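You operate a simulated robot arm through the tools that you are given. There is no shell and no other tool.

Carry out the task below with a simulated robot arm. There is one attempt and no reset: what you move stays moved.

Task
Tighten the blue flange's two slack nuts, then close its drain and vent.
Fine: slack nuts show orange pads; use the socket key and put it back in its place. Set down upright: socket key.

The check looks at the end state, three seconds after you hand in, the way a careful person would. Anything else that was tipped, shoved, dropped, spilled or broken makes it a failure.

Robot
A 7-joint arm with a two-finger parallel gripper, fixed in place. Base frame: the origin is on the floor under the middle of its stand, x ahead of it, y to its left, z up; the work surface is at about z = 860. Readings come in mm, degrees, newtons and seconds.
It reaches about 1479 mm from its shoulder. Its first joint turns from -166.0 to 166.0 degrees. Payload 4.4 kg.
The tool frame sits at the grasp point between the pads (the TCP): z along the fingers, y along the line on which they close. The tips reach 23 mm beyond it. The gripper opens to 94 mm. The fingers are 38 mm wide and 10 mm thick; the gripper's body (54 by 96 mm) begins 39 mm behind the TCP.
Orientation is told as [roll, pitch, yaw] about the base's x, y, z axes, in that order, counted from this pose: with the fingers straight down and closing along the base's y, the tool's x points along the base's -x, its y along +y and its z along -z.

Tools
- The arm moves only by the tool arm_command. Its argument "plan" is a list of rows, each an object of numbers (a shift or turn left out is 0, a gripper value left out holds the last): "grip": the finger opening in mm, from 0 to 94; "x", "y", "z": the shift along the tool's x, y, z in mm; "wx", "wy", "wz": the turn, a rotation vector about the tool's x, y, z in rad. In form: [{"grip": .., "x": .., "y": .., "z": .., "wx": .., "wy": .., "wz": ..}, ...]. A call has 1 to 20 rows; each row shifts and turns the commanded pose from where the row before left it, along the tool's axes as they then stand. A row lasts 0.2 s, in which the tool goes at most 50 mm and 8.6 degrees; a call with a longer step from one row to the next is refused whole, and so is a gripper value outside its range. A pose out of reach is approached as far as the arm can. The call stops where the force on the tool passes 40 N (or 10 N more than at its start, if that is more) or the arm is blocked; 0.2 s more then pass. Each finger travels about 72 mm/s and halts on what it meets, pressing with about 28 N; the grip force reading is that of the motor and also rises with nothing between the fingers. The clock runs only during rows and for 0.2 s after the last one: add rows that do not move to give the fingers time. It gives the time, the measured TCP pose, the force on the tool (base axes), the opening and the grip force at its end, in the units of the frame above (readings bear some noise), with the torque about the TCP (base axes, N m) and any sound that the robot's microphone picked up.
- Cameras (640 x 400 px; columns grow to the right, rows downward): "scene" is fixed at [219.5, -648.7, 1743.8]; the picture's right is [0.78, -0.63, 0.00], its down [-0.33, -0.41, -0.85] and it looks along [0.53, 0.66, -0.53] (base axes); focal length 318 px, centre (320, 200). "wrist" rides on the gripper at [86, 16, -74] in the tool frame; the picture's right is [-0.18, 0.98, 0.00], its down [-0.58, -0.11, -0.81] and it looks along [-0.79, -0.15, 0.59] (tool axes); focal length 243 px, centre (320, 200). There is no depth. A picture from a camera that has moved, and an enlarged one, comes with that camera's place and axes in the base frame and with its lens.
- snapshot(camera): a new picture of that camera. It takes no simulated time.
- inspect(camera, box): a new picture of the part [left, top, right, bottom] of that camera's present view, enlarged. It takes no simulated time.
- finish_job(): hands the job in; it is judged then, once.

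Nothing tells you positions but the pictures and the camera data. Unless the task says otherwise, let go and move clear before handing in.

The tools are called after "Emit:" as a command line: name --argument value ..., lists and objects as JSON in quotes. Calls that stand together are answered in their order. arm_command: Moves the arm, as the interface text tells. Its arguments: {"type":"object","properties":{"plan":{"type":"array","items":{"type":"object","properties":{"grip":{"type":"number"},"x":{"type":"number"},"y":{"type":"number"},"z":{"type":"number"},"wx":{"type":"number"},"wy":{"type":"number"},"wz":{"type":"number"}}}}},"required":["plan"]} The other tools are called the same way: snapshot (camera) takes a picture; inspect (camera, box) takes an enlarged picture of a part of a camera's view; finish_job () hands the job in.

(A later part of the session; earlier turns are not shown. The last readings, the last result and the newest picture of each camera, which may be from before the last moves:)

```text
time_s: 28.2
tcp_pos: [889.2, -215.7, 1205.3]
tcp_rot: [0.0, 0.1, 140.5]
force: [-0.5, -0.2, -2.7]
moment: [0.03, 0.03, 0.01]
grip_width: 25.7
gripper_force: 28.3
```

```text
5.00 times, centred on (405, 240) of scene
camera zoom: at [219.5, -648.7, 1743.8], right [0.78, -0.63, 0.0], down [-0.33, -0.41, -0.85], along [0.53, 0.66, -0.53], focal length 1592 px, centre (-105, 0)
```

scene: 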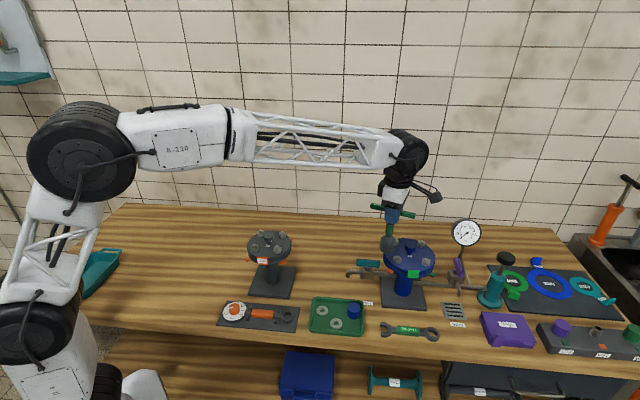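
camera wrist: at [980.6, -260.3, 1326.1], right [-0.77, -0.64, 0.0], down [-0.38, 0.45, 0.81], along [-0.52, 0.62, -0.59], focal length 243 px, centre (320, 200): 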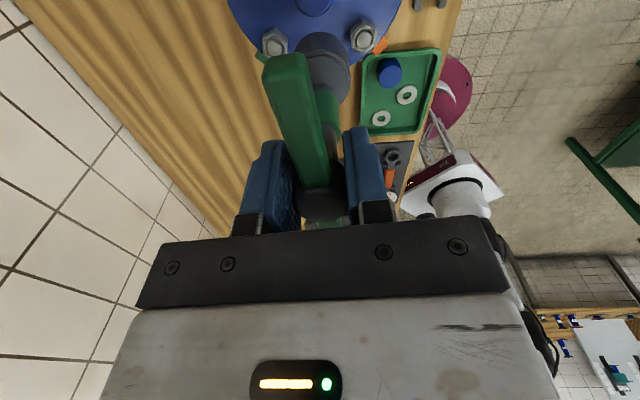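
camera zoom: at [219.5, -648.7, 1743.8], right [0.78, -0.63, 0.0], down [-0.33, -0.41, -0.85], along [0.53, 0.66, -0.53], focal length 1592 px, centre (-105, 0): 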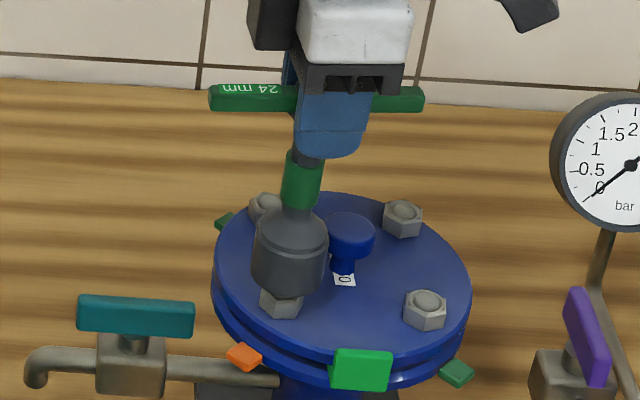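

Emit:
inspect --camera "scene" --box '[380, 225, 420, 265]'

Emit:
inspect --camera "wrist" --box '[285, 15, 365, 65]'

```text
10.00 times, centred on (400, 245) of scene
camera zoom: at [219.5, -648.7, 1743.8], right [0.78, -0.63, 0.0], down [-0.33, -0.41, -0.85], along [0.53, 0.66, -0.53], focal length 3185 px, centre (-480, -250)
```

zoom: 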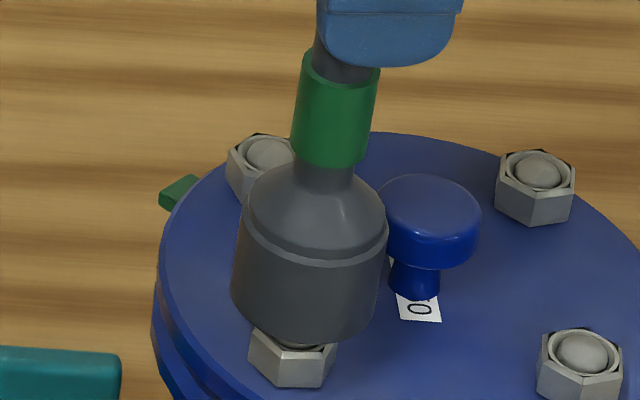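

```text
8.00 times, centred on (325, 40) of wrist
camera zoom: at [944.8, -283.2, 1280.6], right [-0.77, -0.64, 0.0], down [-0.38, 0.45, 0.81], along [-0.52, 0.62, -0.59], focal length 1941 px, centre (280, 1480)
```

zoom: 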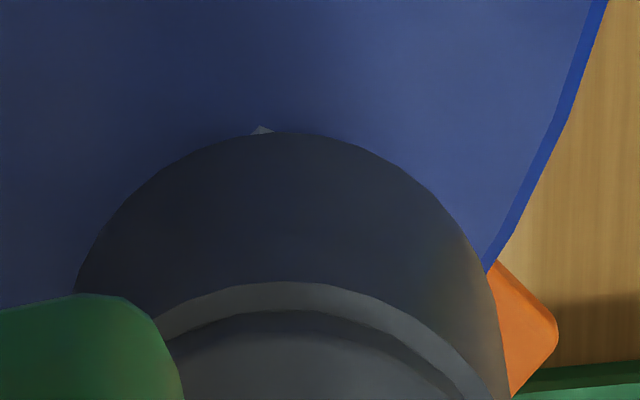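

Both views show the socket aligned over the nut to about 1 mm. I'll lower gently and watch the force.

Emit:
arm_command --plan '[{"z": 5}, {"z": 5}, {"z": 5}, {"z": 3}, {}]'

Emit:
arm_command --plan '[{"z": 2}, {}]'

Emit:
arm_command --plan '[{"z": 2}, {}]'

```text
time_s: 29.4
tcp_pos: [888.4, -216.4, 1193.8]
tcp_rot: [-0.2, 0.3, 140.5]
force: [2.4, -3.8, 39.7]
moment: [0.15, -0.05, -0.03]
grip_width: 25.7
gripper_force: 28.3
```

```text
time_s: 30.0
tcp_pos: [887.9, -215.6, 1185.7]
tcp_rot: [0.0, -0.1, 140.7]
force: [-0.2, 0.3, -3.6]
moment: [0.03, -0.06, -0.02]
grip_width: 25.7
gripper_force: 28.3
```

```text
time_s: 30.6
tcp_pos: [887.9, -216.8, 1184.5]
tcp_rot: [0.0, 0.0, 140.7]
force: [-2.2, 4.4, -3.0]
moment: [0.51, 0.22, -0.05]
grip_width: 25.3
gripper_force: 28.6
```

Emit:
inspect --camera "scene" --box '[380, 225, 420, 265]'

Emit:
inspect --camera "scene" --box '[370, 190, 440, 270]'

Emit:
snapshot --camera "wrist"

Emit:
inspect --camera "wrist" --box '[260, 0, 420, 100]'

```text
10.00 times, centred on (400, 245) of scene
camera zoom: at [219.5, -648.7, 1743.8], right [0.78, -0.63, 0.0], down [-0.33, -0.41, -0.85], along [0.53, 0.66, -0.53], focal length 3185 px, centre (-480, -250)
```

zoom: 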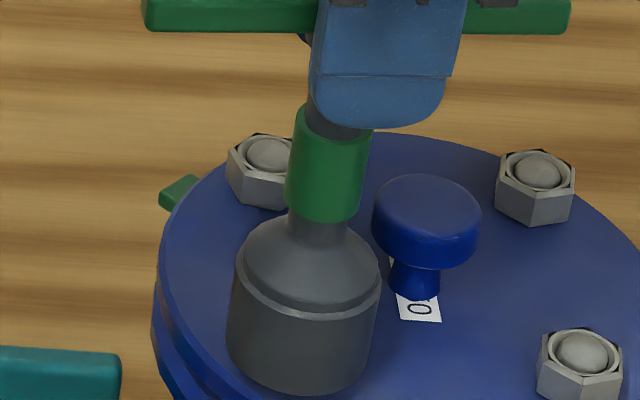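

```text
5.00 times, centred on (405, 230) of scene
camera zoom: at [219.5, -648.7, 1743.8], right [0.78, -0.63, 0.0], down [-0.33, -0.41, -0.85], along [0.53, 0.66, -0.53], focal length 1592 px, centre (-105, 50)
```

zoom: 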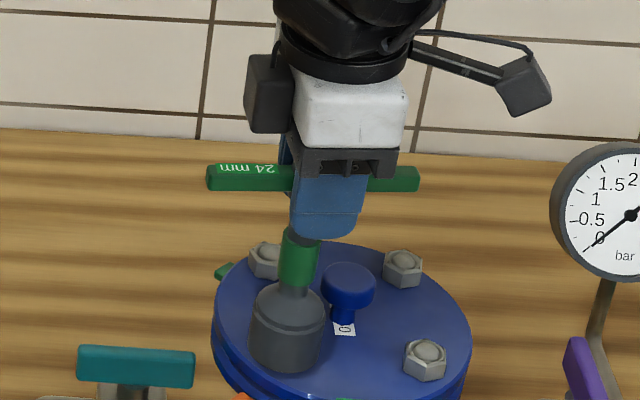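

```text
taken
camera wrist: at [944.4, -284.3, 1258.9], right [-0.77, -0.64, 0.0], down [-0.38, 0.45, 0.81], along [-0.52, 0.62, -0.59], focal length 243 px, centre (320, 200)
```

wrist: 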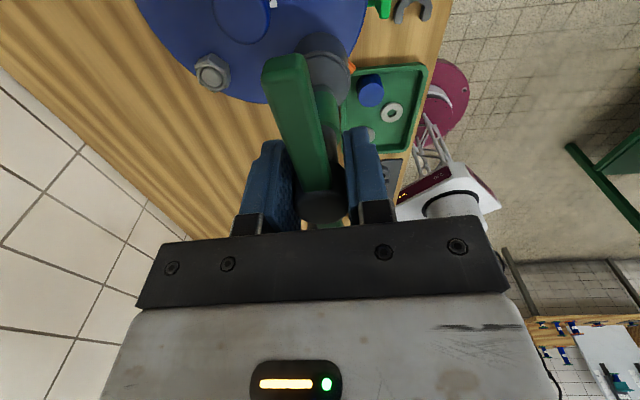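

```text
4.00 times, centred on (340, 50) of wrist
camera zoom: at [944.4, -284.3, 1258.9], right [-0.77, -0.64, 0.0], down [-0.38, 0.45, 0.81], along [-0.52, 0.62, -0.59], focal length 970 px, centre (240, 800)
```

zoom: 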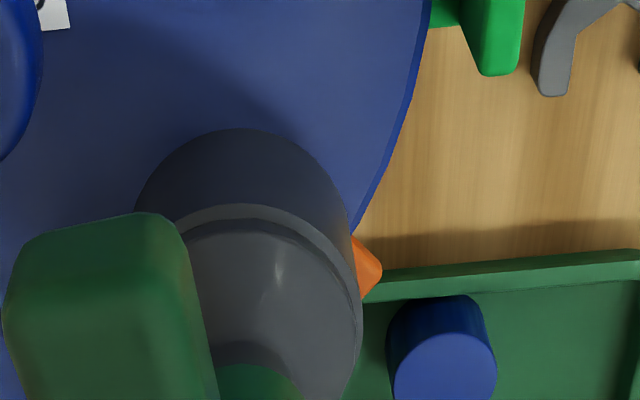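

The socket appears to have dropped over the nut. I'll continue down gently to seat it.

Emit:
arm_command --plan '[{"z": 2}, {}]'

Emit:
arm_command --plan '[{"z": 2}, {}]'

Emit:
arm_command --plan '[{"z": 2}, {}]'

```text
time_s: 31.2
tcp_pos: [888.6, -216.1, 1181.7]
tcp_rot: [0.0, 0.0, 140.4]
force: [-2.9, 4.6, -1.1]
moment: [0.68, 0.3, -0.03]
grip_width: 25.5
gripper_force: 28.0
```

```text
time_s: 31.8
tcp_pos: [888.1, -216.0, 1179.3]
tcp_rot: [0.0, 0.0, 140.5]
force: [-0.4, -2.1, -2.5]
moment: [0.01, 0.0, -0.01]
grip_width: 25.4
gripper_force: 28.1
```

```text
time_s: 32.4
tcp_pos: [886.2, -216.6, 1177.8]
tcp_rot: [0.0, 0.0, 140.6]
force: [2.4, 3.3, -1.3]
moment: [0.36, -0.31, -0.03]
grip_width: 25.6
gripper_force: 27.6
```

Emit:
arm_command --plan '[{"z": 2}, {}]'

Emit:
arm_command --plan '[{"z": 2}, {}]'

Emit:
inspect --camera "scene" --box '[370, 215, 440, 295]'

```text
time_s: 33.0
tcp_pos: [887.4, -216.4, 1176.6]
tcp_rot: [0.0, 0.1, 140.5]
force: [1.6, 4.0, 4.0]
moment: [0.35, -0.13, -0.05]
grip_width: 25.3
gripper_force: 28.3
```

```text
time_s: 33.6
tcp_pos: [888.1, -216.2, 1176.4]
tcp_rot: [-0.1, 0.2, 140.7]
force: [0.1, 9.5, 26.6]
moment: [0.53, 0.23, -0.04]
grip_width: 25.4
gripper_force: 28.5
```

```text
5.00 times, centred on (405, 255) of scene
camera zoom: at [219.5, -648.7, 1743.8], right [0.78, -0.63, 0.0], down [-0.33, -0.41, -0.85], along [0.53, 0.66, -0.53], focal length 1592 px, centre (-105, -75)
```

zoom: 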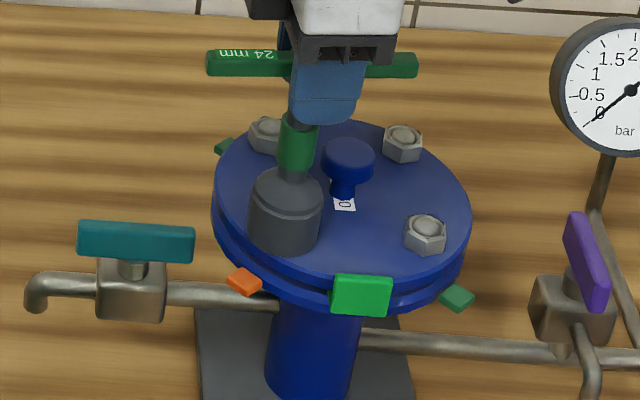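

The socket is seated at TCP z of about 1176. I'll ease the down-force and start turning clockwise about the key's axis, about 4 mm off the TCP, in small steps while watching the torque.

Emit:
arm_command --plan '[{"z": -1.5}, {"x": -0.02, "y": 0.4, "wz": 0.1}, {"x": -0.02, "y": 0.4, "wz": 0.1}, {}]'

Emit:
inspect --camera "scene" --box '[370, 215, 440, 295]'

```text
time_s: 34.6
tcp_pos: [887.7, -217.0, 1176.8]
tcp_rot: [0.0, 0.1, 129.0]
force: [3.1, 7.5, 26.3]
moment: [0.13, -0.12, 0.21]
grip_width: 25.5
gripper_force: 28.0
```

```text
5.00 times, centred on (405, 255) of scene
camera zoom: at [219.5, -648.7, 1743.8], right [0.78, -0.63, 0.0], down [-0.33, -0.41, -0.85], along [0.53, 0.66, -0.53], focal length 1592 px, centre (-105, -75)
```

zoom: 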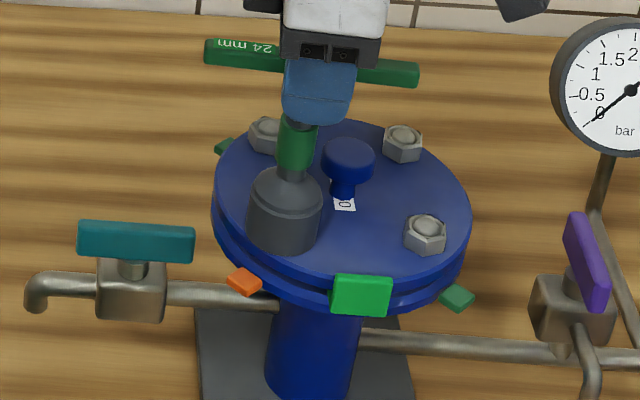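

Emit:
arm_command --plan '[{"z": -2}, {"x": -0.04, "y": 0.55, "wz": 0.14}, {"x": -0.04, "y": 0.55, "wz": 0.14}, {"x": -0.04, "y": 0.55, "wz": 0.14}, {}]'

Emit:
inspect --camera "scene" --box '[370, 215, 440, 295]'

```text
time_s: 35.8
tcp_pos: [887.1, -216.3, 1175.4]
tcp_rot: [0.1, 0.0, 105.0]
force: [-5.7, 3.2, -0.2]
moment: [0.2, 0.5, 0.36]
grip_width: 25.7
gripper_force: 28.3
```

```text
5.00 times, centred on (405, 255) of scene
camera zoom: at [219.5, -648.7, 1743.8], right [0.78, -0.63, 0.0], down [-0.33, -0.41, -0.85], along [0.53, 0.66, -0.53], focal length 1592 px, centre (-105, -75)
```

zoom: 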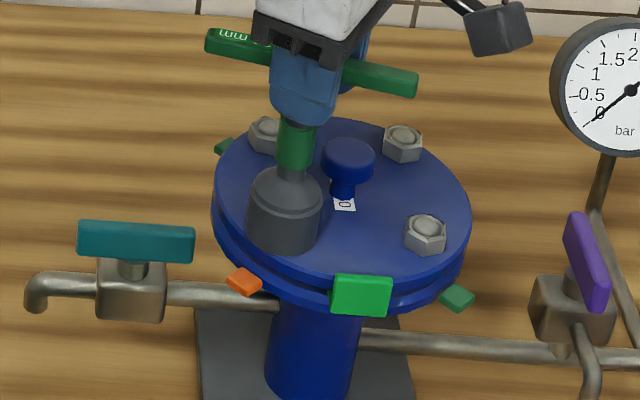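

Emit:
arm_command --plan '[{"x": -0.04, "y": 0.55, "wz": 0.14}, {"x": -0.04, "y": 0.55, "wz": 0.14}, {"x": -0.04, "y": 0.55, "wz": 0.14}, {}]'

Emit:
inspect --camera "scene" --box '[370, 215, 440, 295]'

Emit:
snapshot --camera "wrist"

```text
time_s: 36.8
tcp_pos: [884.5, -218.1, 1176.9]
tcp_rot: [0.1, 0.0, 80.9]
force: [2.8, 13.0, -5.2]
moment: [0.93, 0.08, 0.86]
grip_width: 27.9
gripper_force: 28.4
```

```text
5.00 times, centred on (405, 255) of scene
camera zoom: at [219.5, -648.7, 1743.8], right [0.78, -0.63, 0.0], down [-0.33, -0.41, -0.85], along [0.53, 0.66, -0.53], focal length 1592 px, centre (-105, -75)
```

zoom: 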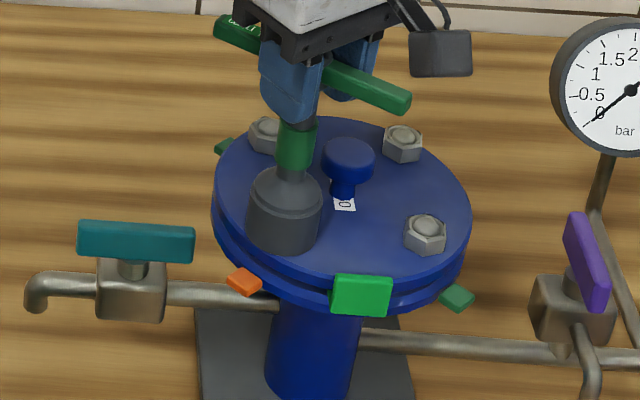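

```text
taken
camera wrist: at [855.2, -300.7, 1251.7], right [-0.94, 0.34, 0.0], down [0.2, 0.56, 0.81], along [0.27, 0.76, -0.59], focal length 243 px, centre (320, 200)
```

wrist: 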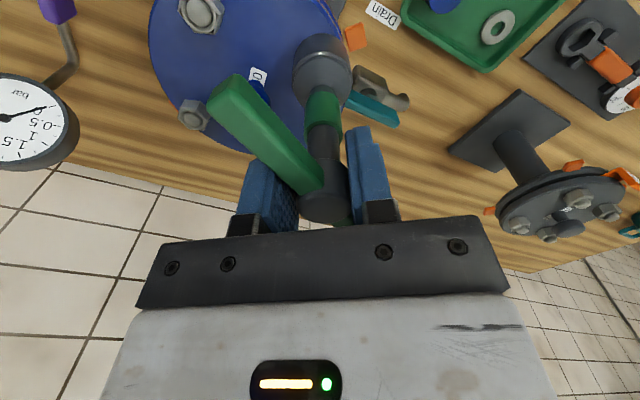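

The torque is rising (0.86 N·m) and the hub has slipped until the bar bears on the finger edges; the pad is still orange. I'll turn a bit further and watch.

Emit:
arm_command --plan '[{"x": -0.03, "y": 0.4, "wz": 0.1}, {"x": -0.03, "y": 0.4, "wz": 0.1}, {}]'

Emit:
inspect --camera "scene" --box '[370, 215, 440, 295]'

Emit:
inspect --camera "wrist" --box '[180, 20, 440, 240]'

```text
time_s: 37.6
tcp_pos: [883.3, -216.7, 1177.5]
tcp_rot: [0.1, -0.1, 69.5]
force: [3.5, 9.4, -17.1]
moment: [0.77, -0.1, 0.86]
grip_width: 28.2
gripper_force: 28.2
```

```text
5.00 times, centred on (405, 255) of scene
camera zoom: at [219.5, -648.7, 1743.8], right [0.78, -0.63, 0.0], down [-0.33, -0.41, -0.85], along [0.53, 0.66, -0.53], focal length 1592 px, centre (-105, -75)
```

zoom: 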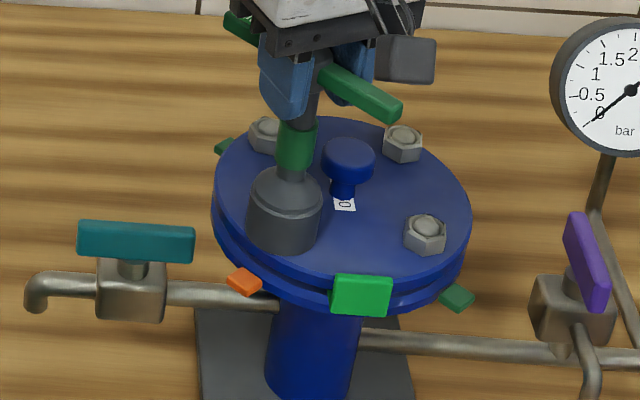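

```text
1.82 times, centred on (310, 130) of wrist
camera zoom: at [838.5, -293.5, 1251.8], right [-0.86, 0.52, 0.0], down [0.31, 0.51, 0.81], along [0.42, 0.69, -0.59], focal length 441 px, centre (338, 327)
```

zoom: 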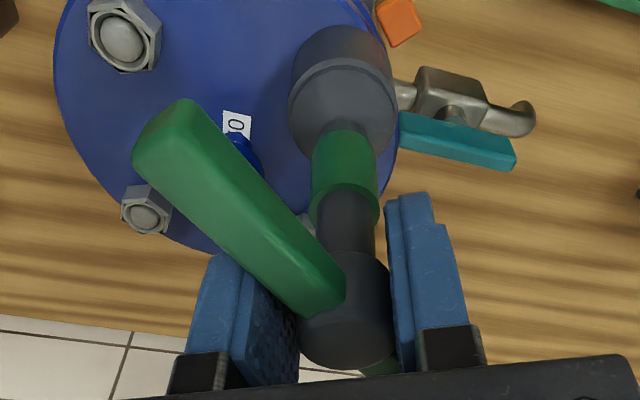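

Emit:
arm_command --plan '[{"x": -0.03, "y": 0.4, "z": 0.6, "wz": 0.1}, {"x": -0.03, "y": 0.4, "z": 0.6, "wz": 0.1}, {"x": -0.03, "y": 0.4, "z": 0.6, "wz": 0.1}, {"x": -0.03, "y": 0.4, "wz": 0.1}, {}]'

Emit:
inspect --camera "scene" --box '[370, 215, 440, 295]'

Emit:
inspect --camera "wrist" --box '[180, 20, 440, 240]'

```text
time_s: 38.8
tcp_pos: [882.6, -217.4, 1176.9]
tcp_rot: [0.0, 0.1, 46.5]
force: [1.6, 0.4, 1.3]
moment: [-0.35, 0.06, 1.37]
grip_width: 29.6
gripper_force: 28.5
```

```text
5.00 times, centred on (405, 255) of scene
camera zoom: at [219.5, -648.7, 1743.8], right [0.78, -0.63, 0.0], down [-0.33, -0.41, -0.85], along [0.53, 0.66, -0.53], focal length 1592 px, centre (-105, -75)
```

zoom: 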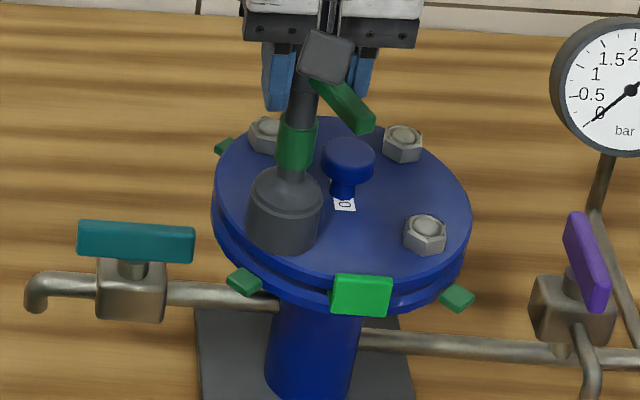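

```text
1.82 times, centred on (310, 130) of wrist
camera zoom: at [811.3, -269.6, 1251.8], right [-0.59, 0.81, 0.0], down [0.48, 0.35, 0.81], along [0.65, 0.47, -0.59], focal length 441 px, centre (338, 327)
```

zoom: 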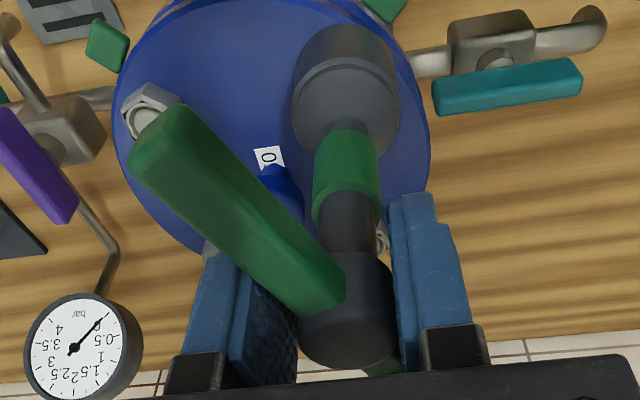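

The -x nut's pad has turned green. I'll zoom in to confirm.

Emit:
inspect --camera "scene" --box '[380, 262, 420, 287]'

Emit:
snapshot --camera "scene"

```text
16.00 times, centred on (400, 274) of scene
camera zoom: at [219.5, -648.7, 1743.8], right [0.78, -0.63, 0.0], down [-0.33, -0.41, -0.85], along [0.53, 0.66, -0.53], focal length 5096 px, centre (-960, -992)
```

zoom: 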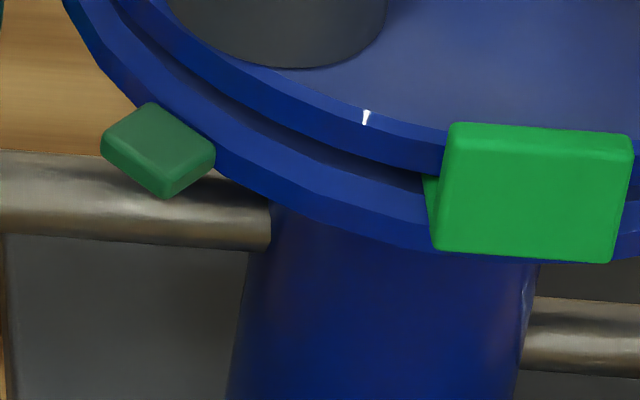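

```text
taken
```

scene: 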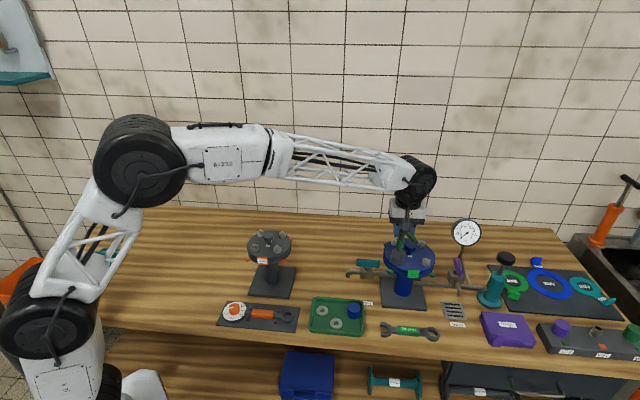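

The first nut is done. I'll open the gripper (the key stays seated on the nut), turn the hand back about 20° to line up with the bar again, and re-centre on the hub.

Emit:
arm_command --plan '[{"grip": 36}, {"grip": 46}, {"grip": 56}, {"grip": 56}, {"x": -0.15, "y": -0.5, "wz": -0.116}, {"x": -0.15, "y": -0.5, "wz": -0.116}, {"x": -0.15, "y": -0.5, "wz": -0.117}, {"x": -4.5, "y": 1}, {}]'

Emit:
snapshot --camera "wrist"

Emit:
inspect --camera "wrist" --box '[220, 60, 420, 230]'

Emit:
inspect --camera "scene" --box '[370, 190, 440, 290]'

```text
time_s: 40.8
tcp_pos: [884.4, -213.1, 1175.7]
tcp_rot: [0.0, 0.1, 66.6]
force: [0.1, 0.3, -0.2]
moment: [0.01, 0.01, -0.01]
grip_width: 55.8
gripper_force: 0.1
```

```text
taken
camera wrist: at [835.8, -286.7, 1250.9], right [-0.83, 0.56, 0.0], down [0.33, 0.49, 0.81], along [0.45, 0.67, -0.59], focal length 243 px, centre (320, 200)
```

wrist: 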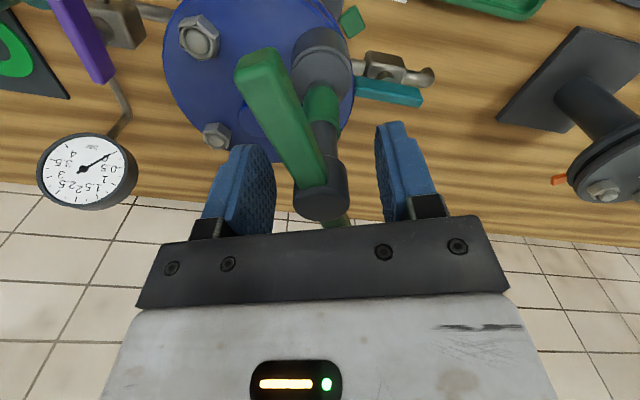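

```text
2.35 times, centred on (320, 145) of wrist
camera zoom: at [835.8, -286.7, 1250.9], right [-0.83, 0.56, 0.0], down [0.33, 0.49, 0.81], along [0.45, 0.67, -0.59], focal length 571 px, centre (320, 329)
```

zoom: 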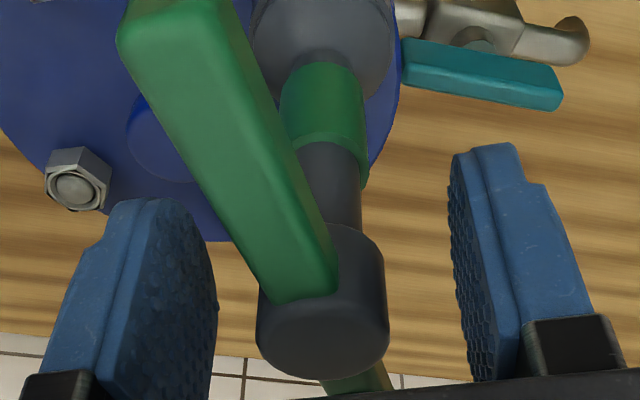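

```text
4.00 times, centred on (405, 240) of scene
camera zoom: at [219.5, -648.7, 1743.8], right [0.78, -0.63, 0.0], down [-0.33, -0.41, -0.85], along [0.53, 0.66, -0.53], focal length 1274 px, centre (-20, 40)
```

zoom: 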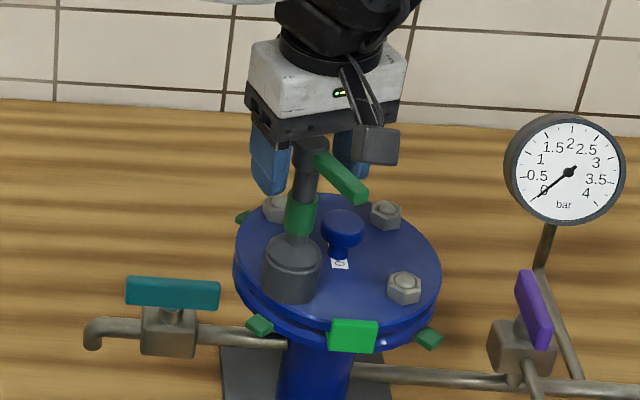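

The key stands upright on the nut and is nearly aligned, with the bar still about 6° CCW of the tool. I'll turn that much, close on the hub, and lift off slowly.

Emit:
arm_command --plan '[{"wz": -0.11}, {"grip": 34}, {"grip": 26}, {"grip": 15}, {"grip": 15}, {}]'

Emit:
inspect --camera "wrist" --box '[220, 60, 420, 230]'

```text
time_s: 42.2
tcp_pos: [884.9, -212.5, 1175.2]
tcp_rot: [-0.1, -0.1, 72.9]
force: [1.1, 1.1, 0.0]
moment: [0.05, -0.06, 0.06]
grip_width: 25.6
gripper_force: 28.2
```

```text
2.35 times, centred on (320, 145) of wrist
camera zoom: at [843.8, -291.5, 1250.4], right [-0.89, 0.47, 0.0], down [0.28, 0.52, 0.81], along [0.38, 0.71, -0.59], focal length 571 px, centre (320, 329)
```

zoom: 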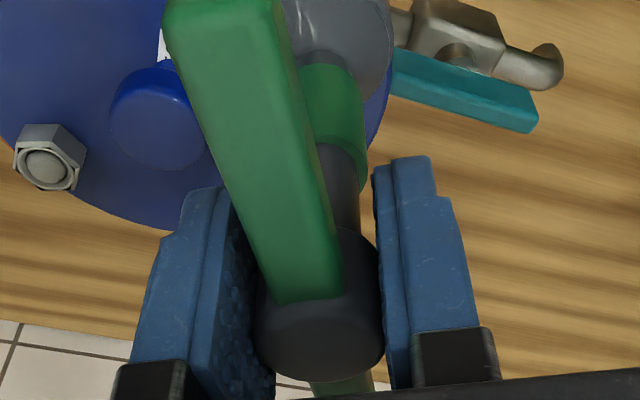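

Emit:
arm_command --plan '[{"z": -4}, {"z": -6}, {"z": -10}, {"z": -15}, {"z": -20}, {"z": -20}, {}]'

Emit:
inspect --camera "scene" --box '[370, 190, 440, 290]'

Emit:
snapshot --camera "wrist"

```text
time_s: 43.8
tcp_pos: [883.8, -213.1, 1250.9]
tcp_rot: [0.0, 0.1, 72.9]
force: [-0.8, -0.3, -3.0]
moment: [-0.02, -0.01, -0.03]
grip_width: 25.5
gripper_force: 28.0
```

```text
4.00 times, centred on (405, 240) of scene
camera zoom: at [219.5, -648.7, 1743.8], right [0.78, -0.63, 0.0], down [-0.33, -0.41, -0.85], along [0.53, 0.66, -0.53], focal length 1274 px, centre (-20, 40)
```

zoom: 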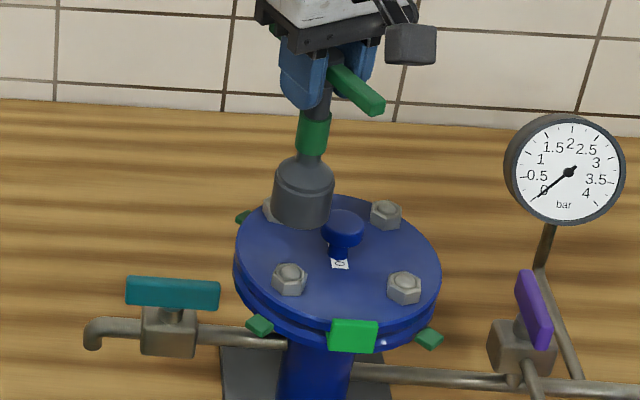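

```text
taken
camera wrist: at [844.0, -290.3, 1325.5], right [-0.89, 0.47, 0.0], down [0.28, 0.52, 0.81], along [0.37, 0.71, -0.59], focal length 243 px, centre (320, 200)
```

wrist: 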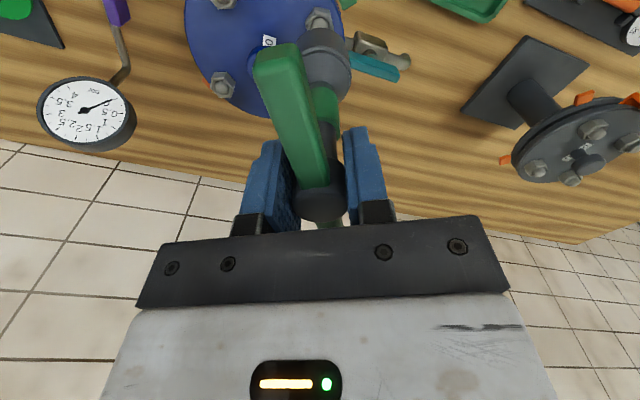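

The pad stays green and the key is clear. Next is the +x nut, near (1007, -213). I'll move to view it beside the key.

Emit:
arm_command --plan '[{"x": -1.6, "y": -39.4}, {"x": -1.6, "y": -39.4}, {"x": -1.6, "y": -39.4}, {"x": -1.6, "y": -39.4}, {}]'

Emit:
snapshot --camera "wrist"

Emit:
inspect --camera "wrist" --box '[320, 0, 420, 70]'

Emit:
inspect --camera "scene" --box '[370, 190, 460, 290]'

```text
time_s: 45.0
tcp_pos: [1037.4, -256.6, 1252.5]
tcp_rot: [0.0, 0.1, 72.9]
force: [0.2, -0.6, -3.7]
moment: [0.04, 0.05, 0.02]
grip_width: 25.4
gripper_force: 28.0
```

```text
taken
camera wrist: at [996.3, -335.1, 1327.4], right [-0.89, 0.47, 0.0], down [0.28, 0.52, 0.81], along [0.37, 0.71, -0.59], focal length 243 px, centre (320, 200)
```

wrist: 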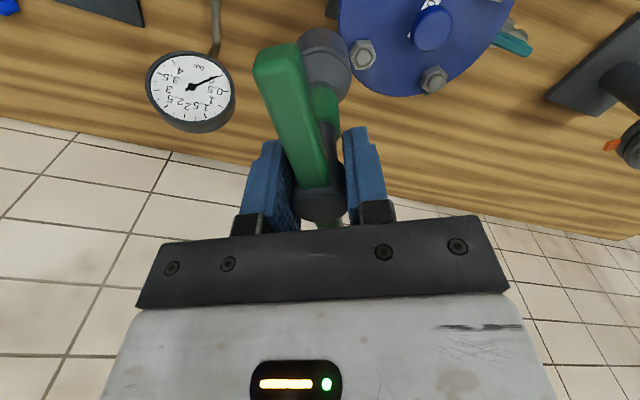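

```text
5.71 times, centred on (370, 35) of wrist
camera zoom: at [996.3, -335.1, 1327.4], right [-0.89, 0.47, 0.0], down [0.28, 0.52, 0.81], along [0.37, 0.71, -0.59], focal length 1386 px, centre (34, 1143)
```

zoom: 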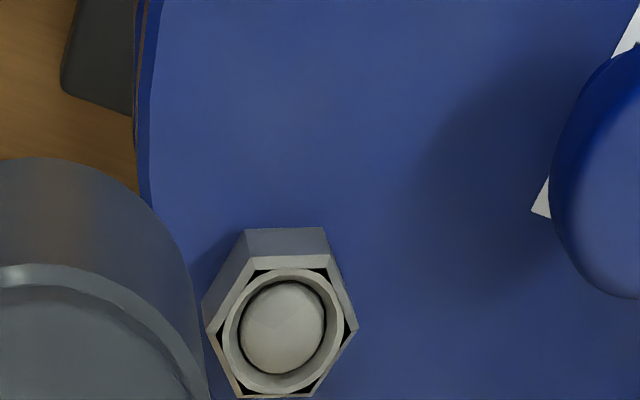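

```text
4.00 times, centred on (415, 240) of scene
camera zoom: at [219.5, -648.7, 1743.8], right [0.78, -0.63, 0.0], down [-0.33, -0.41, -0.85], along [0.53, 0.66, -0.53], focal length 1274 px, centre (-60, 40)
```

zoom: 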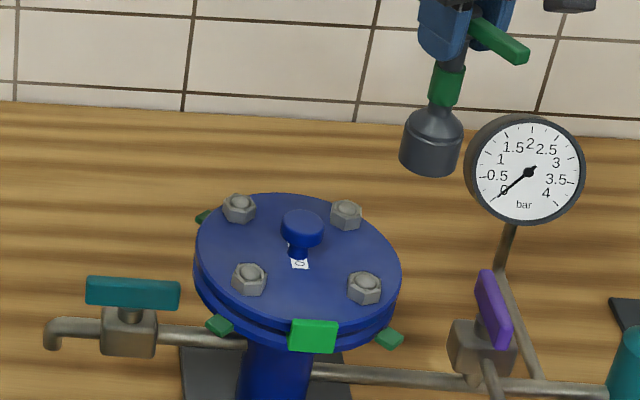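

The +x nut measures about (1009, -213), with hex corners at about 32.7° (mod 60). I'll shift over it, turn the key to 92.7°, and lower until just above it.

Emit:
arm_command --plan '[{"x": -17, "y": 19.7}, {"x": -17.1, "y": 19.7}, {"wz": -0.108}, {"wz": -0.108}, {"wz": -0.107}, {"z": 15}, {"z": 15}, {"z": 15}, {}]'

Emit:
inspect --camera "wrist" --box '[260, 0, 420, 100]'

Emit:
inspect --camera "scene" --box '[405, 215, 445, 255]'

```text
time_s: 47.0
tcp_pos: [1007.8, -210.9, 1205.9]
tcp_rot: [0.0, 0.0, 91.3]
force: [0.6, -0.6, -3.5]
moment: [0.0, 0.01, -0.01]
grip_width: 25.4
gripper_force: 27.5
```

```text
4.00 times, centred on (340, 50) of wrist
camera zoom: at [994.2, -297.9, 1280.6], right [-0.99, 0.16, 0.0], down [0.09, 0.58, 0.81], along [0.13, 0.8, -0.59], focal length 970 px, centre (240, 800)
```

zoom: 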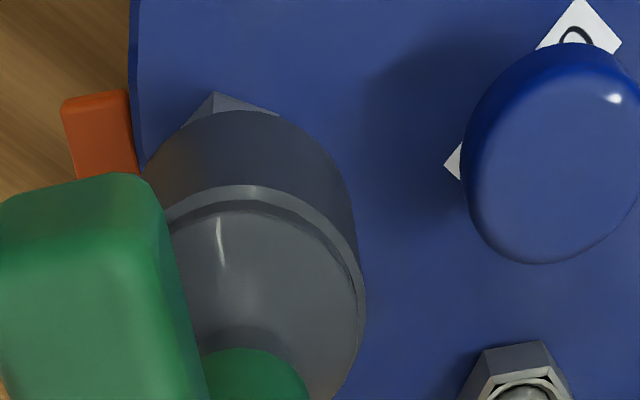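

```text
10.00 times, centred on (425, 235) of scene
camera zoom: at [219.5, -648.7, 1743.8], right [0.78, -0.63, 0.0], down [-0.33, -0.41, -0.85], along [0.53, 0.66, -0.53], focal length 3185 px, centre (-730, -150)
```

zoom: 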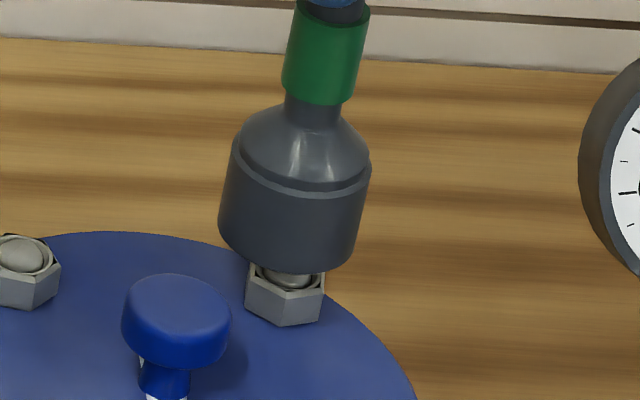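

The second nut's orange pad is visible here. Both cameras agree the socket is about 4 mm off the nut axis, so I'll correct and recheck.

Emit:
arm_command --plan '[{"x": 2.0, "y": -3.3}, {}]'

Emit:
inspect --camera "wrist" --box '[260, 0, 420, 100]'

Emit:
inspect --camera "scene" --box '[405, 215, 445, 255]'

```text
time_s: 47.6
tcp_pos: [1011.8, -211.8, 1205.3]
tcp_rot: [0.1, 0.0, 91.4]
force: [0.5, -0.1, -3.1]
moment: [0.01, 0.0, 0.0]
grip_width: 25.2
gripper_force: 27.8
```

```text
4.00 times, centred on (340, 50) of wrist
camera zoom: at [997.5, -299.2, 1280.2], right [-0.99, 0.16, 0.0], down [0.09, 0.58, 0.81], along [0.13, 0.8, -0.59], focal length 970 px, centre (240, 800)
```

zoom: 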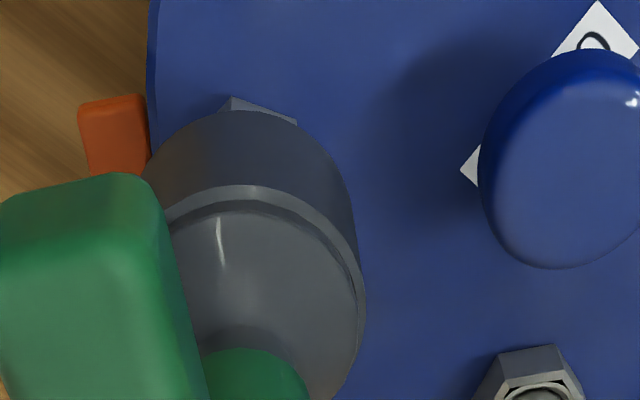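

```text
10.00 times, centred on (425, 235) of scene
camera zoom: at [219.5, -648.7, 1743.8], right [0.78, -0.63, 0.0], down [-0.33, -0.41, -0.85], along [0.53, 0.66, -0.53], focal length 3185 px, centre (-730, -150)
```

zoom: 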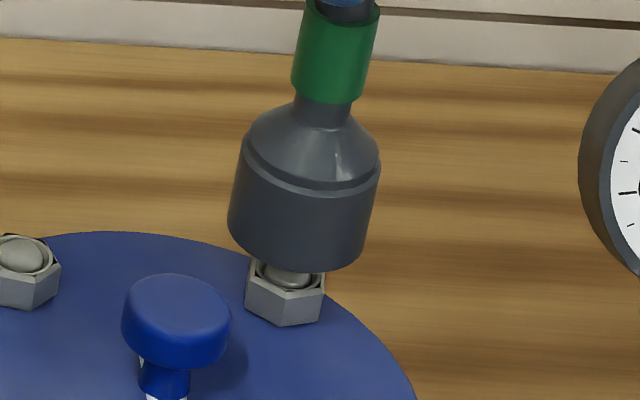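

Emit:
arm_command --plan '[{"x": 0.8, "z": 5}, {"z": 4}, {"z": 3}, {}]'

Emit:
arm_command --plan '[{"z": 1.5}, {}]'

Emit:
arm_command --plan '[{"z": 1.5}, {}]'

```text
time_s: 48.6
tcp_pos: [1012.3, -211.5, 1192.7]
tcp_rot: [0.0, 0.0, 91.4]
force: [-0.1, 0.6, -1.9]
moment: [0.01, 0.0, -0.01]
grip_width: 25.3
gripper_force: 28.0
```

```text
time_s: 49.2
tcp_pos: [1011.3, -212.5, 1192.5]
tcp_rot: [0.0, 0.0, 91.4]
force: [0.9, 0.4, -3.8]
moment: [0.01, -0.03, 0.01]
grip_width: 25.2
gripper_force: 28.1
```

```text
time_s: 49.8
tcp_pos: [1012.8, -212.5, 1191.8]
tcp_rot: [-0.1, -0.1, 91.4]
force: [-0.1, 1.1, 1.1]
moment: [0.09, 0.06, 0.05]
grip_width: 25.5
gripper_force: 28.1
```

Emit:
arm_command --plan '[{"z": 1.5}, {}]'

Emit:
inspect --camera "scene" --box '[405, 215, 445, 255]'

Emit:
inspect --camera "wrist" --box '[260, 0, 420, 100]'

```text
time_s: 50.4
tcp_pos: [1012.2, -212.5, 1191.0]
tcp_rot: [0.0, 0.0, 91.4]
force: [1.7, -1.9, 18.3]
moment: [-0.18, -0.06, 0.03]
grip_width: 25.1
gripper_force: 27.9
```

```text
10.00 times, centred on (425, 235) of scene
camera zoom: at [219.5, -648.7, 1743.8], right [0.78, -0.63, 0.0], down [-0.33, -0.41, -0.85], along [0.53, 0.66, -0.53], focal length 3185 px, centre (-730, -150)
```

zoom: 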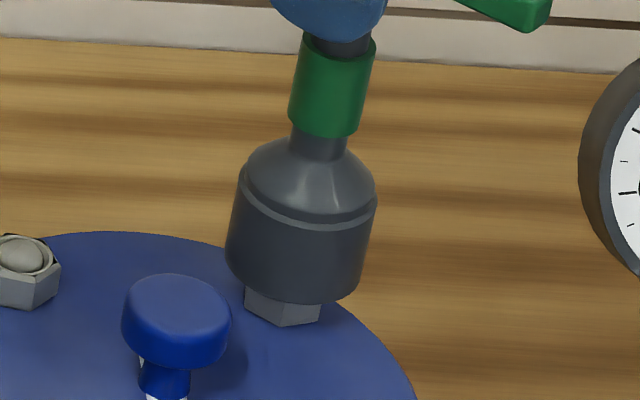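

```text
4.00 times, centred on (340, 50) of wrist
camera zoom: at [998.7, -299.6, 1266.3], right [-0.99, 0.16, 0.0], down [0.09, 0.58, 0.81], along [0.13, 0.8, -0.59], focal length 970 px, centre (240, 800)
```

zoom: 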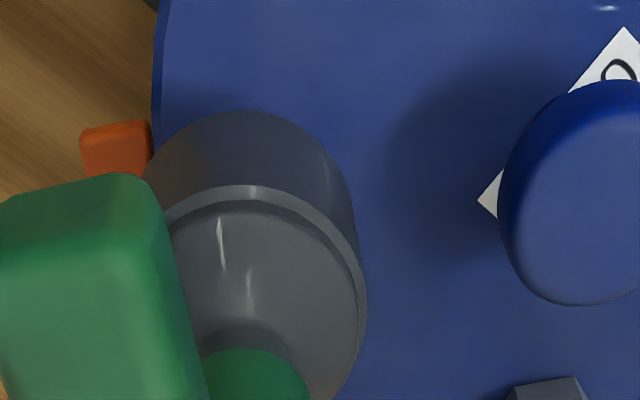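

The socket is resting lightly on the nut top at about 20 N. I'll search with small turns for the hex to drop in.

Emit:
arm_command --plan '[{"wz": 0.04}, {"wz": 0.04}, {}]'

Emit:
arm_command --plan '[{"wz": 0.04}, {"wz": 0.04}, {}]'

```text
time_s: 51.2
tcp_pos: [1011.7, -211.8, 1190.9]
tcp_rot: [-0.1, -0.1, 86.8]
force: [2.7, -2.3, 24.7]
moment: [-0.27, 0.0, 0.01]
grip_width: 24.9
gripper_force: 28.2
```

```text
time_s: 52.0
tcp_pos: [1012.2, -211.3, 1190.0]
tcp_rot: [0.0, 0.0, 82.2]
force: [-1.0, -3.7, 13.0]
moment: [-0.19, 0.16, 0.01]
grip_width: 25.3
gripper_force: 27.8
```

Emit:
arm_command --plan '[{"y": 1.0}, {}]'

Emit:
arm_command --plan '[{"wz": -0.04}, {"wz": -0.04}, {}]'

Emit:
arm_command --plan '[{"wz": -0.04}, {"wz": -0.04}, {}]'

```text
time_s: 52.6
tcp_pos: [1011.9, -211.8, 1189.4]
tcp_rot: [0.1, -0.1, 82.2]
force: [1.3, 3.3, 7.8]
moment: [0.59, -0.13, -0.06]
grip_width: 25.4
gripper_force: 28.4
```

```text
time_s: 53.4
tcp_pos: [1012.8, -212.6, 1189.3]
tcp_rot: [0.0, 0.1, 86.7]
force: [0.8, 1.2, 4.0]
moment: [0.1, 0.06, -0.02]
grip_width: 25.1
gripper_force: 27.8
```

```text
time_s: 54.2
tcp_pos: [1012.2, -212.2, 1188.3]
tcp_rot: [0.1, 0.0, 91.4]
force: [1.5, 2.5, 4.9]
moment: [0.47, -0.08, -0.02]
grip_width: 25.3
gripper_force: 28.0
```

The force has fallen and z reached the command, so it may have dropped in. I'll lower further.

Emit:
arm_command --plan '[{"z": 1.5}, {}]'

Emit:
arm_command --plan '[{"z": 1.5}, {}]'

Emit:
inspect --camera "scene" --box '[405, 215, 445, 255]'

```text
time_s: 54.8
tcp_pos: [1011.6, -212.7, 1189.1]
tcp_rot: [0.0, -0.1, 91.3]
force: [3.0, 4.1, 18.7]
moment: [0.59, -0.08, -0.08]
grip_width: 25.0
gripper_force: 28.1
```

```text
time_s: 55.4
tcp_pos: [1012.0, -213.5, 1185.9]
tcp_rot: [-0.1, 0.0, 91.4]
force: [2.3, -2.2, 26.6]
moment: [-0.02, -0.1, -0.09]
grip_width: 25.5
gripper_force: 28.2
```

```text
10.00 times, centred on (425, 235) of scene
camera zoom: at [219.5, -648.7, 1743.8], right [0.78, -0.63, 0.0], down [-0.33, -0.41, -0.85], along [0.53, 0.66, -0.53], focal length 3185 px, centre (-730, -150)
```

zoom: 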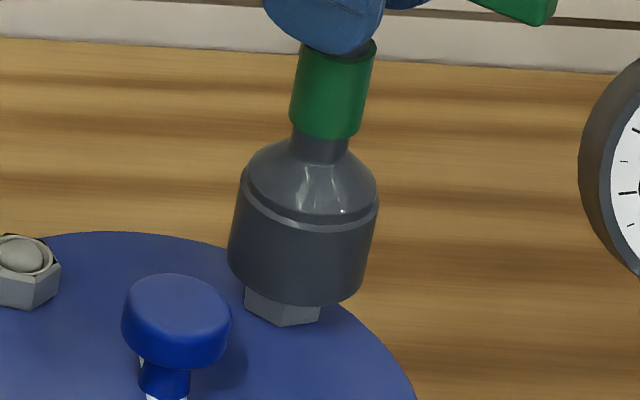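

Emit:
inspect --camera "scene" --box '[413, 230, 437, 250]'

Emit:
snapshot --camera "wrist"

Emit:
inspect --camera "wrist" --box '[220, 60, 420, 230]'

```text
16.00 times, centred on (425, 240) of scene
camera zoom: at [219.5, -648.7, 1743.8], right [0.78, -0.63, 0.0], down [-0.33, -0.41, -0.85], along [0.53, 0.66, -0.53], focal length 5096 px, centre (-1360, -440)
```

zoom: 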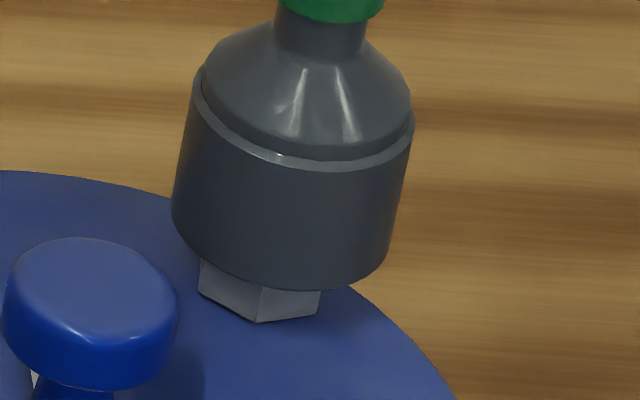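

```text
taken
camera wrist: at [997.9, -299.6, 1262.3], right [-0.99, 0.16, 0.0], down [0.09, 0.58, 0.81], along [0.13, 0.8, -0.59], focal length 243 px, centre (320, 200)
```

wrist: 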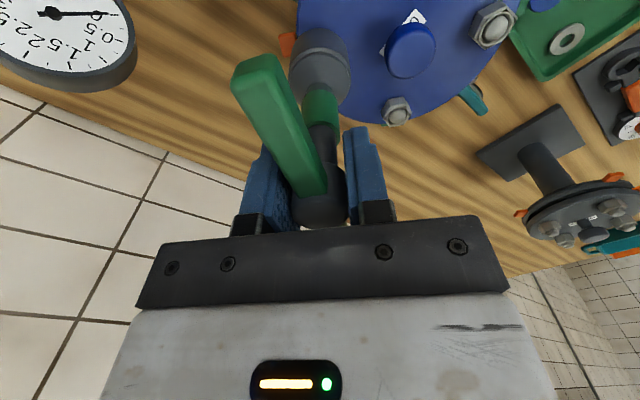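

```text
2.35 times, centred on (320, 145) of wrist
camera zoom: at [997.9, -299.6, 1262.3], right [-0.99, 0.16, 0.0], down [0.09, 0.58, 0.81], along [0.13, 0.8, -0.59], focal length 571 px, centre (320, 329)
```

zoom: 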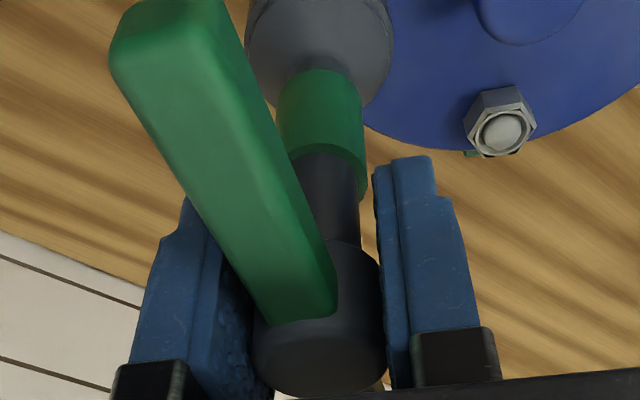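

The key slipped up in the grip rather than dropping in. The contact point and both cameras suggest the socket is about 2 mm too far toward +x. I'll lift slightly, shift and recheck.

Emit:
arm_command --plan '[{"z": -3}, {"z": -3}, {"y": 2.0}, {}]'

Emit:
inspect --camera "scene" --box '[413, 230, 437, 250]'

Emit:
inspect --camera "wrist" --box '[280, 5, 380, 75]'

```text
time_s: 56.4
tcp_pos: [1009.6, -212.2, 1190.8]
tcp_rot: [0.0, 0.0, 91.4]
force: [0.5, 0.1, -2.4]
moment: [0.02, 0.01, 0.01]
grip_width: 25.2
gripper_force: 28.6
```

```text
16.00 times, centred on (425, 240) of scene
camera zoom: at [219.5, -648.7, 1743.8], right [0.78, -0.63, 0.0], down [-0.33, -0.41, -0.85], along [0.53, 0.66, -0.53], focal length 5096 px, centre (-1360, -440)
```

zoom: 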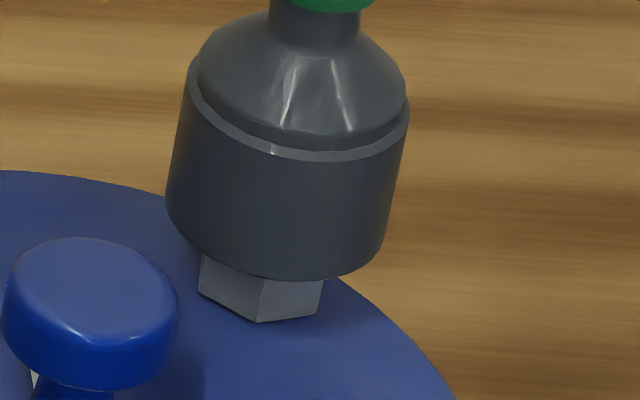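

```text
5.71 times, centred on (330, 40) of wrist
camera zoom: at [995.5, -299.4, 1265.9], right [-0.99, 0.16, 0.0], down [0.1, 0.58, 0.81], along [0.13, 0.8, -0.59], focal length 1386 px, centre (263, 1114)
```

zoom: 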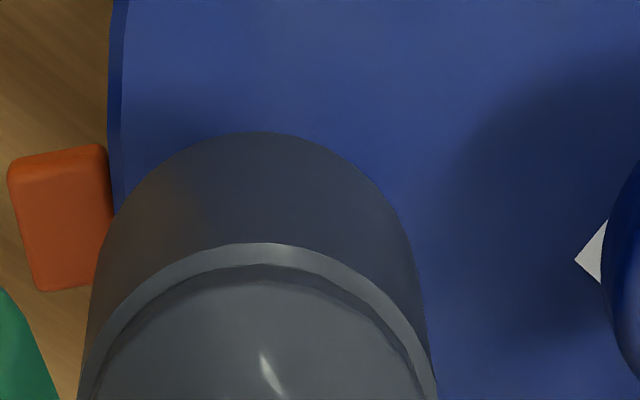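

Emit:
arm_command --plan '[{"z": 2}, {"z": 1.5}, {}]'

Emit:
arm_command --plan '[{"z": 1.5}, {}]'

Emit:
arm_command --plan '[{"z": 1.5}, {}]'

```text
time_s: 57.2
tcp_pos: [1009.3, -213.0, 1189.0]
tcp_rot: [0.0, 0.1, 91.4]
force: [-1.1, -0.7, -3.5]
moment: [-0.04, -0.02, 0.0]
grip_width: 25.3
gripper_force: 28.5
```

```text
time_s: 57.8
tcp_pos: [1009.8, -212.2, 1187.9]
tcp_rot: [0.0, 0.0, 91.3]
force: [0.0, -0.4, -3.5]
moment: [0.0, -0.01, 0.0]
grip_width: 25.0
gripper_force: 27.9
```

```text
time_s: 58.4
tcp_pos: [1009.6, -211.5, 1187.3]
tcp_rot: [-0.1, 0.0, 91.4]
force: [-0.1, 1.1, 5.8]
moment: [0.11, -0.07, -0.01]
grip_width: 25.3
gripper_force: 28.3
```

Emit:
arm_command --plan '[{"wz": 0.05, "z": 0.4}, {}]'

Emit:
arm_command --plan '[{"wz": 0.05, "z": 0.4}, {}]'

Emit:
arm_command --plan '[{"wz": 0.05, "z": 0.4}, {}]'

```text
time_s: 59.0
tcp_pos: [1009.6, -212.3, 1185.2]
tcp_rot: [-0.1, 0.0, 88.5]
force: [-0.5, -0.4, -3.0]
moment: [0.01, 0.0, 0.03]
grip_width: 25.4
gripper_force: 28.1
```

```text
time_s: 59.6
tcp_pos: [1010.7, -213.1, 1186.5]
tcp_rot: [0.0, 0.0, 85.6]
force: [-0.9, -0.2, -2.6]
moment: [0.03, 0.06, 0.01]
grip_width: 25.2
gripper_force: 28.1
```

```text
time_s: 60.2
tcp_pos: [1009.4, -212.4, 1184.4]
tcp_rot: [0.0, 0.0, 82.8]
force: [-0.7, 1.4, -2.3]
moment: [0.12, 0.08, 0.02]
grip_width: 25.3
gripper_force: 27.8
```

The force dropped to just the key's weight, so the hex has engaged. I'll continue down.

Emit:
arm_command --plan '[{"z": 2}, {}]'

Emit:
arm_command --plan '[{"z": 2}, {}]'

Emit:
arm_command --plan '[{"z": 2}, {}]'

Emit:
inspect --camera "scene" --box '[405, 215, 445, 255]'

```text
time_s: 60.8
tcp_pos: [1009.7, -212.0, 1182.8]
tcp_rot: [0.1, 0.0, 82.8]
force: [-0.4, 0.1, -2.2]
moment: [-0.08, 0.01, 0.02]
grip_width: 25.4
gripper_force: 28.2
```

```text
time_s: 61.4
tcp_pos: [1010.3, -212.7, 1180.5]
tcp_rot: [-0.1, 0.0, 82.8]
force: [-0.7, 2.2, -1.8]
moment: [0.32, 0.13, 0.01]
grip_width: 25.4
gripper_force: 27.7
```

```text
time_s: 62.0
tcp_pos: [1010.2, -212.3, 1177.8]
tcp_rot: [0.0, 0.0, 82.8]
force: [-1.3, -1.4, -3.0]
moment: [-0.03, 0.16, 0.03]
grip_width: 25.3
gripper_force: 28.0
```

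```text
10.00 times, centred on (425, 235) of scene
camera zoom: at [219.5, -648.7, 1743.8], right [0.78, -0.63, 0.0], down [-0.33, -0.41, -0.85], along [0.53, 0.66, -0.53], focal length 3185 px, centre (-730, -150)
```

zoom: 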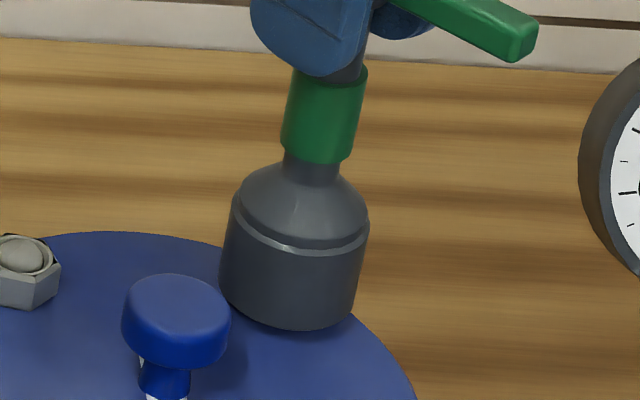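

Emit:
arm_command --plan '[{"z": 2}, {}]'

Emit:
arm_command --plan '[{"z": 2}, {}]'

Emit:
snapshot --camera "wrist"

```text
time_s: 62.6
tcp_pos: [1009.6, -210.8, 1176.3]
tcp_rot: [0.0, -0.1, 82.9]
force: [0.1, -1.5, -1.8]
moment: [-0.21, -0.1, -0.01]
grip_width: 25.3
gripper_force: 27.6
```

```text
time_s: 63.2
tcp_pos: [1010.0, -212.7, 1173.2]
tcp_rot: [0.0, 0.0, 82.9]
force: [0.5, -2.8, -2.1]
moment: [-0.26, -0.12, 0.06]
grip_width: 25.2
gripper_force: 27.2
```

```text
taken
camera wrist: at [983.0, -296.1, 1248.4], right [-0.95, 0.31, 0.0], down [0.18, 0.56, 0.81], along [0.25, 0.77, -0.59], focal length 243 px, centre (320, 200)
```

wrist: 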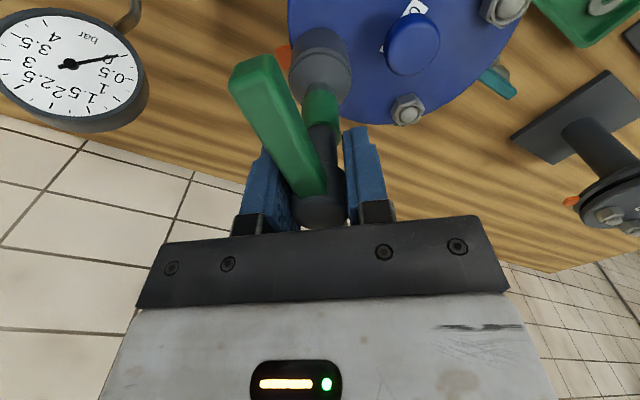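

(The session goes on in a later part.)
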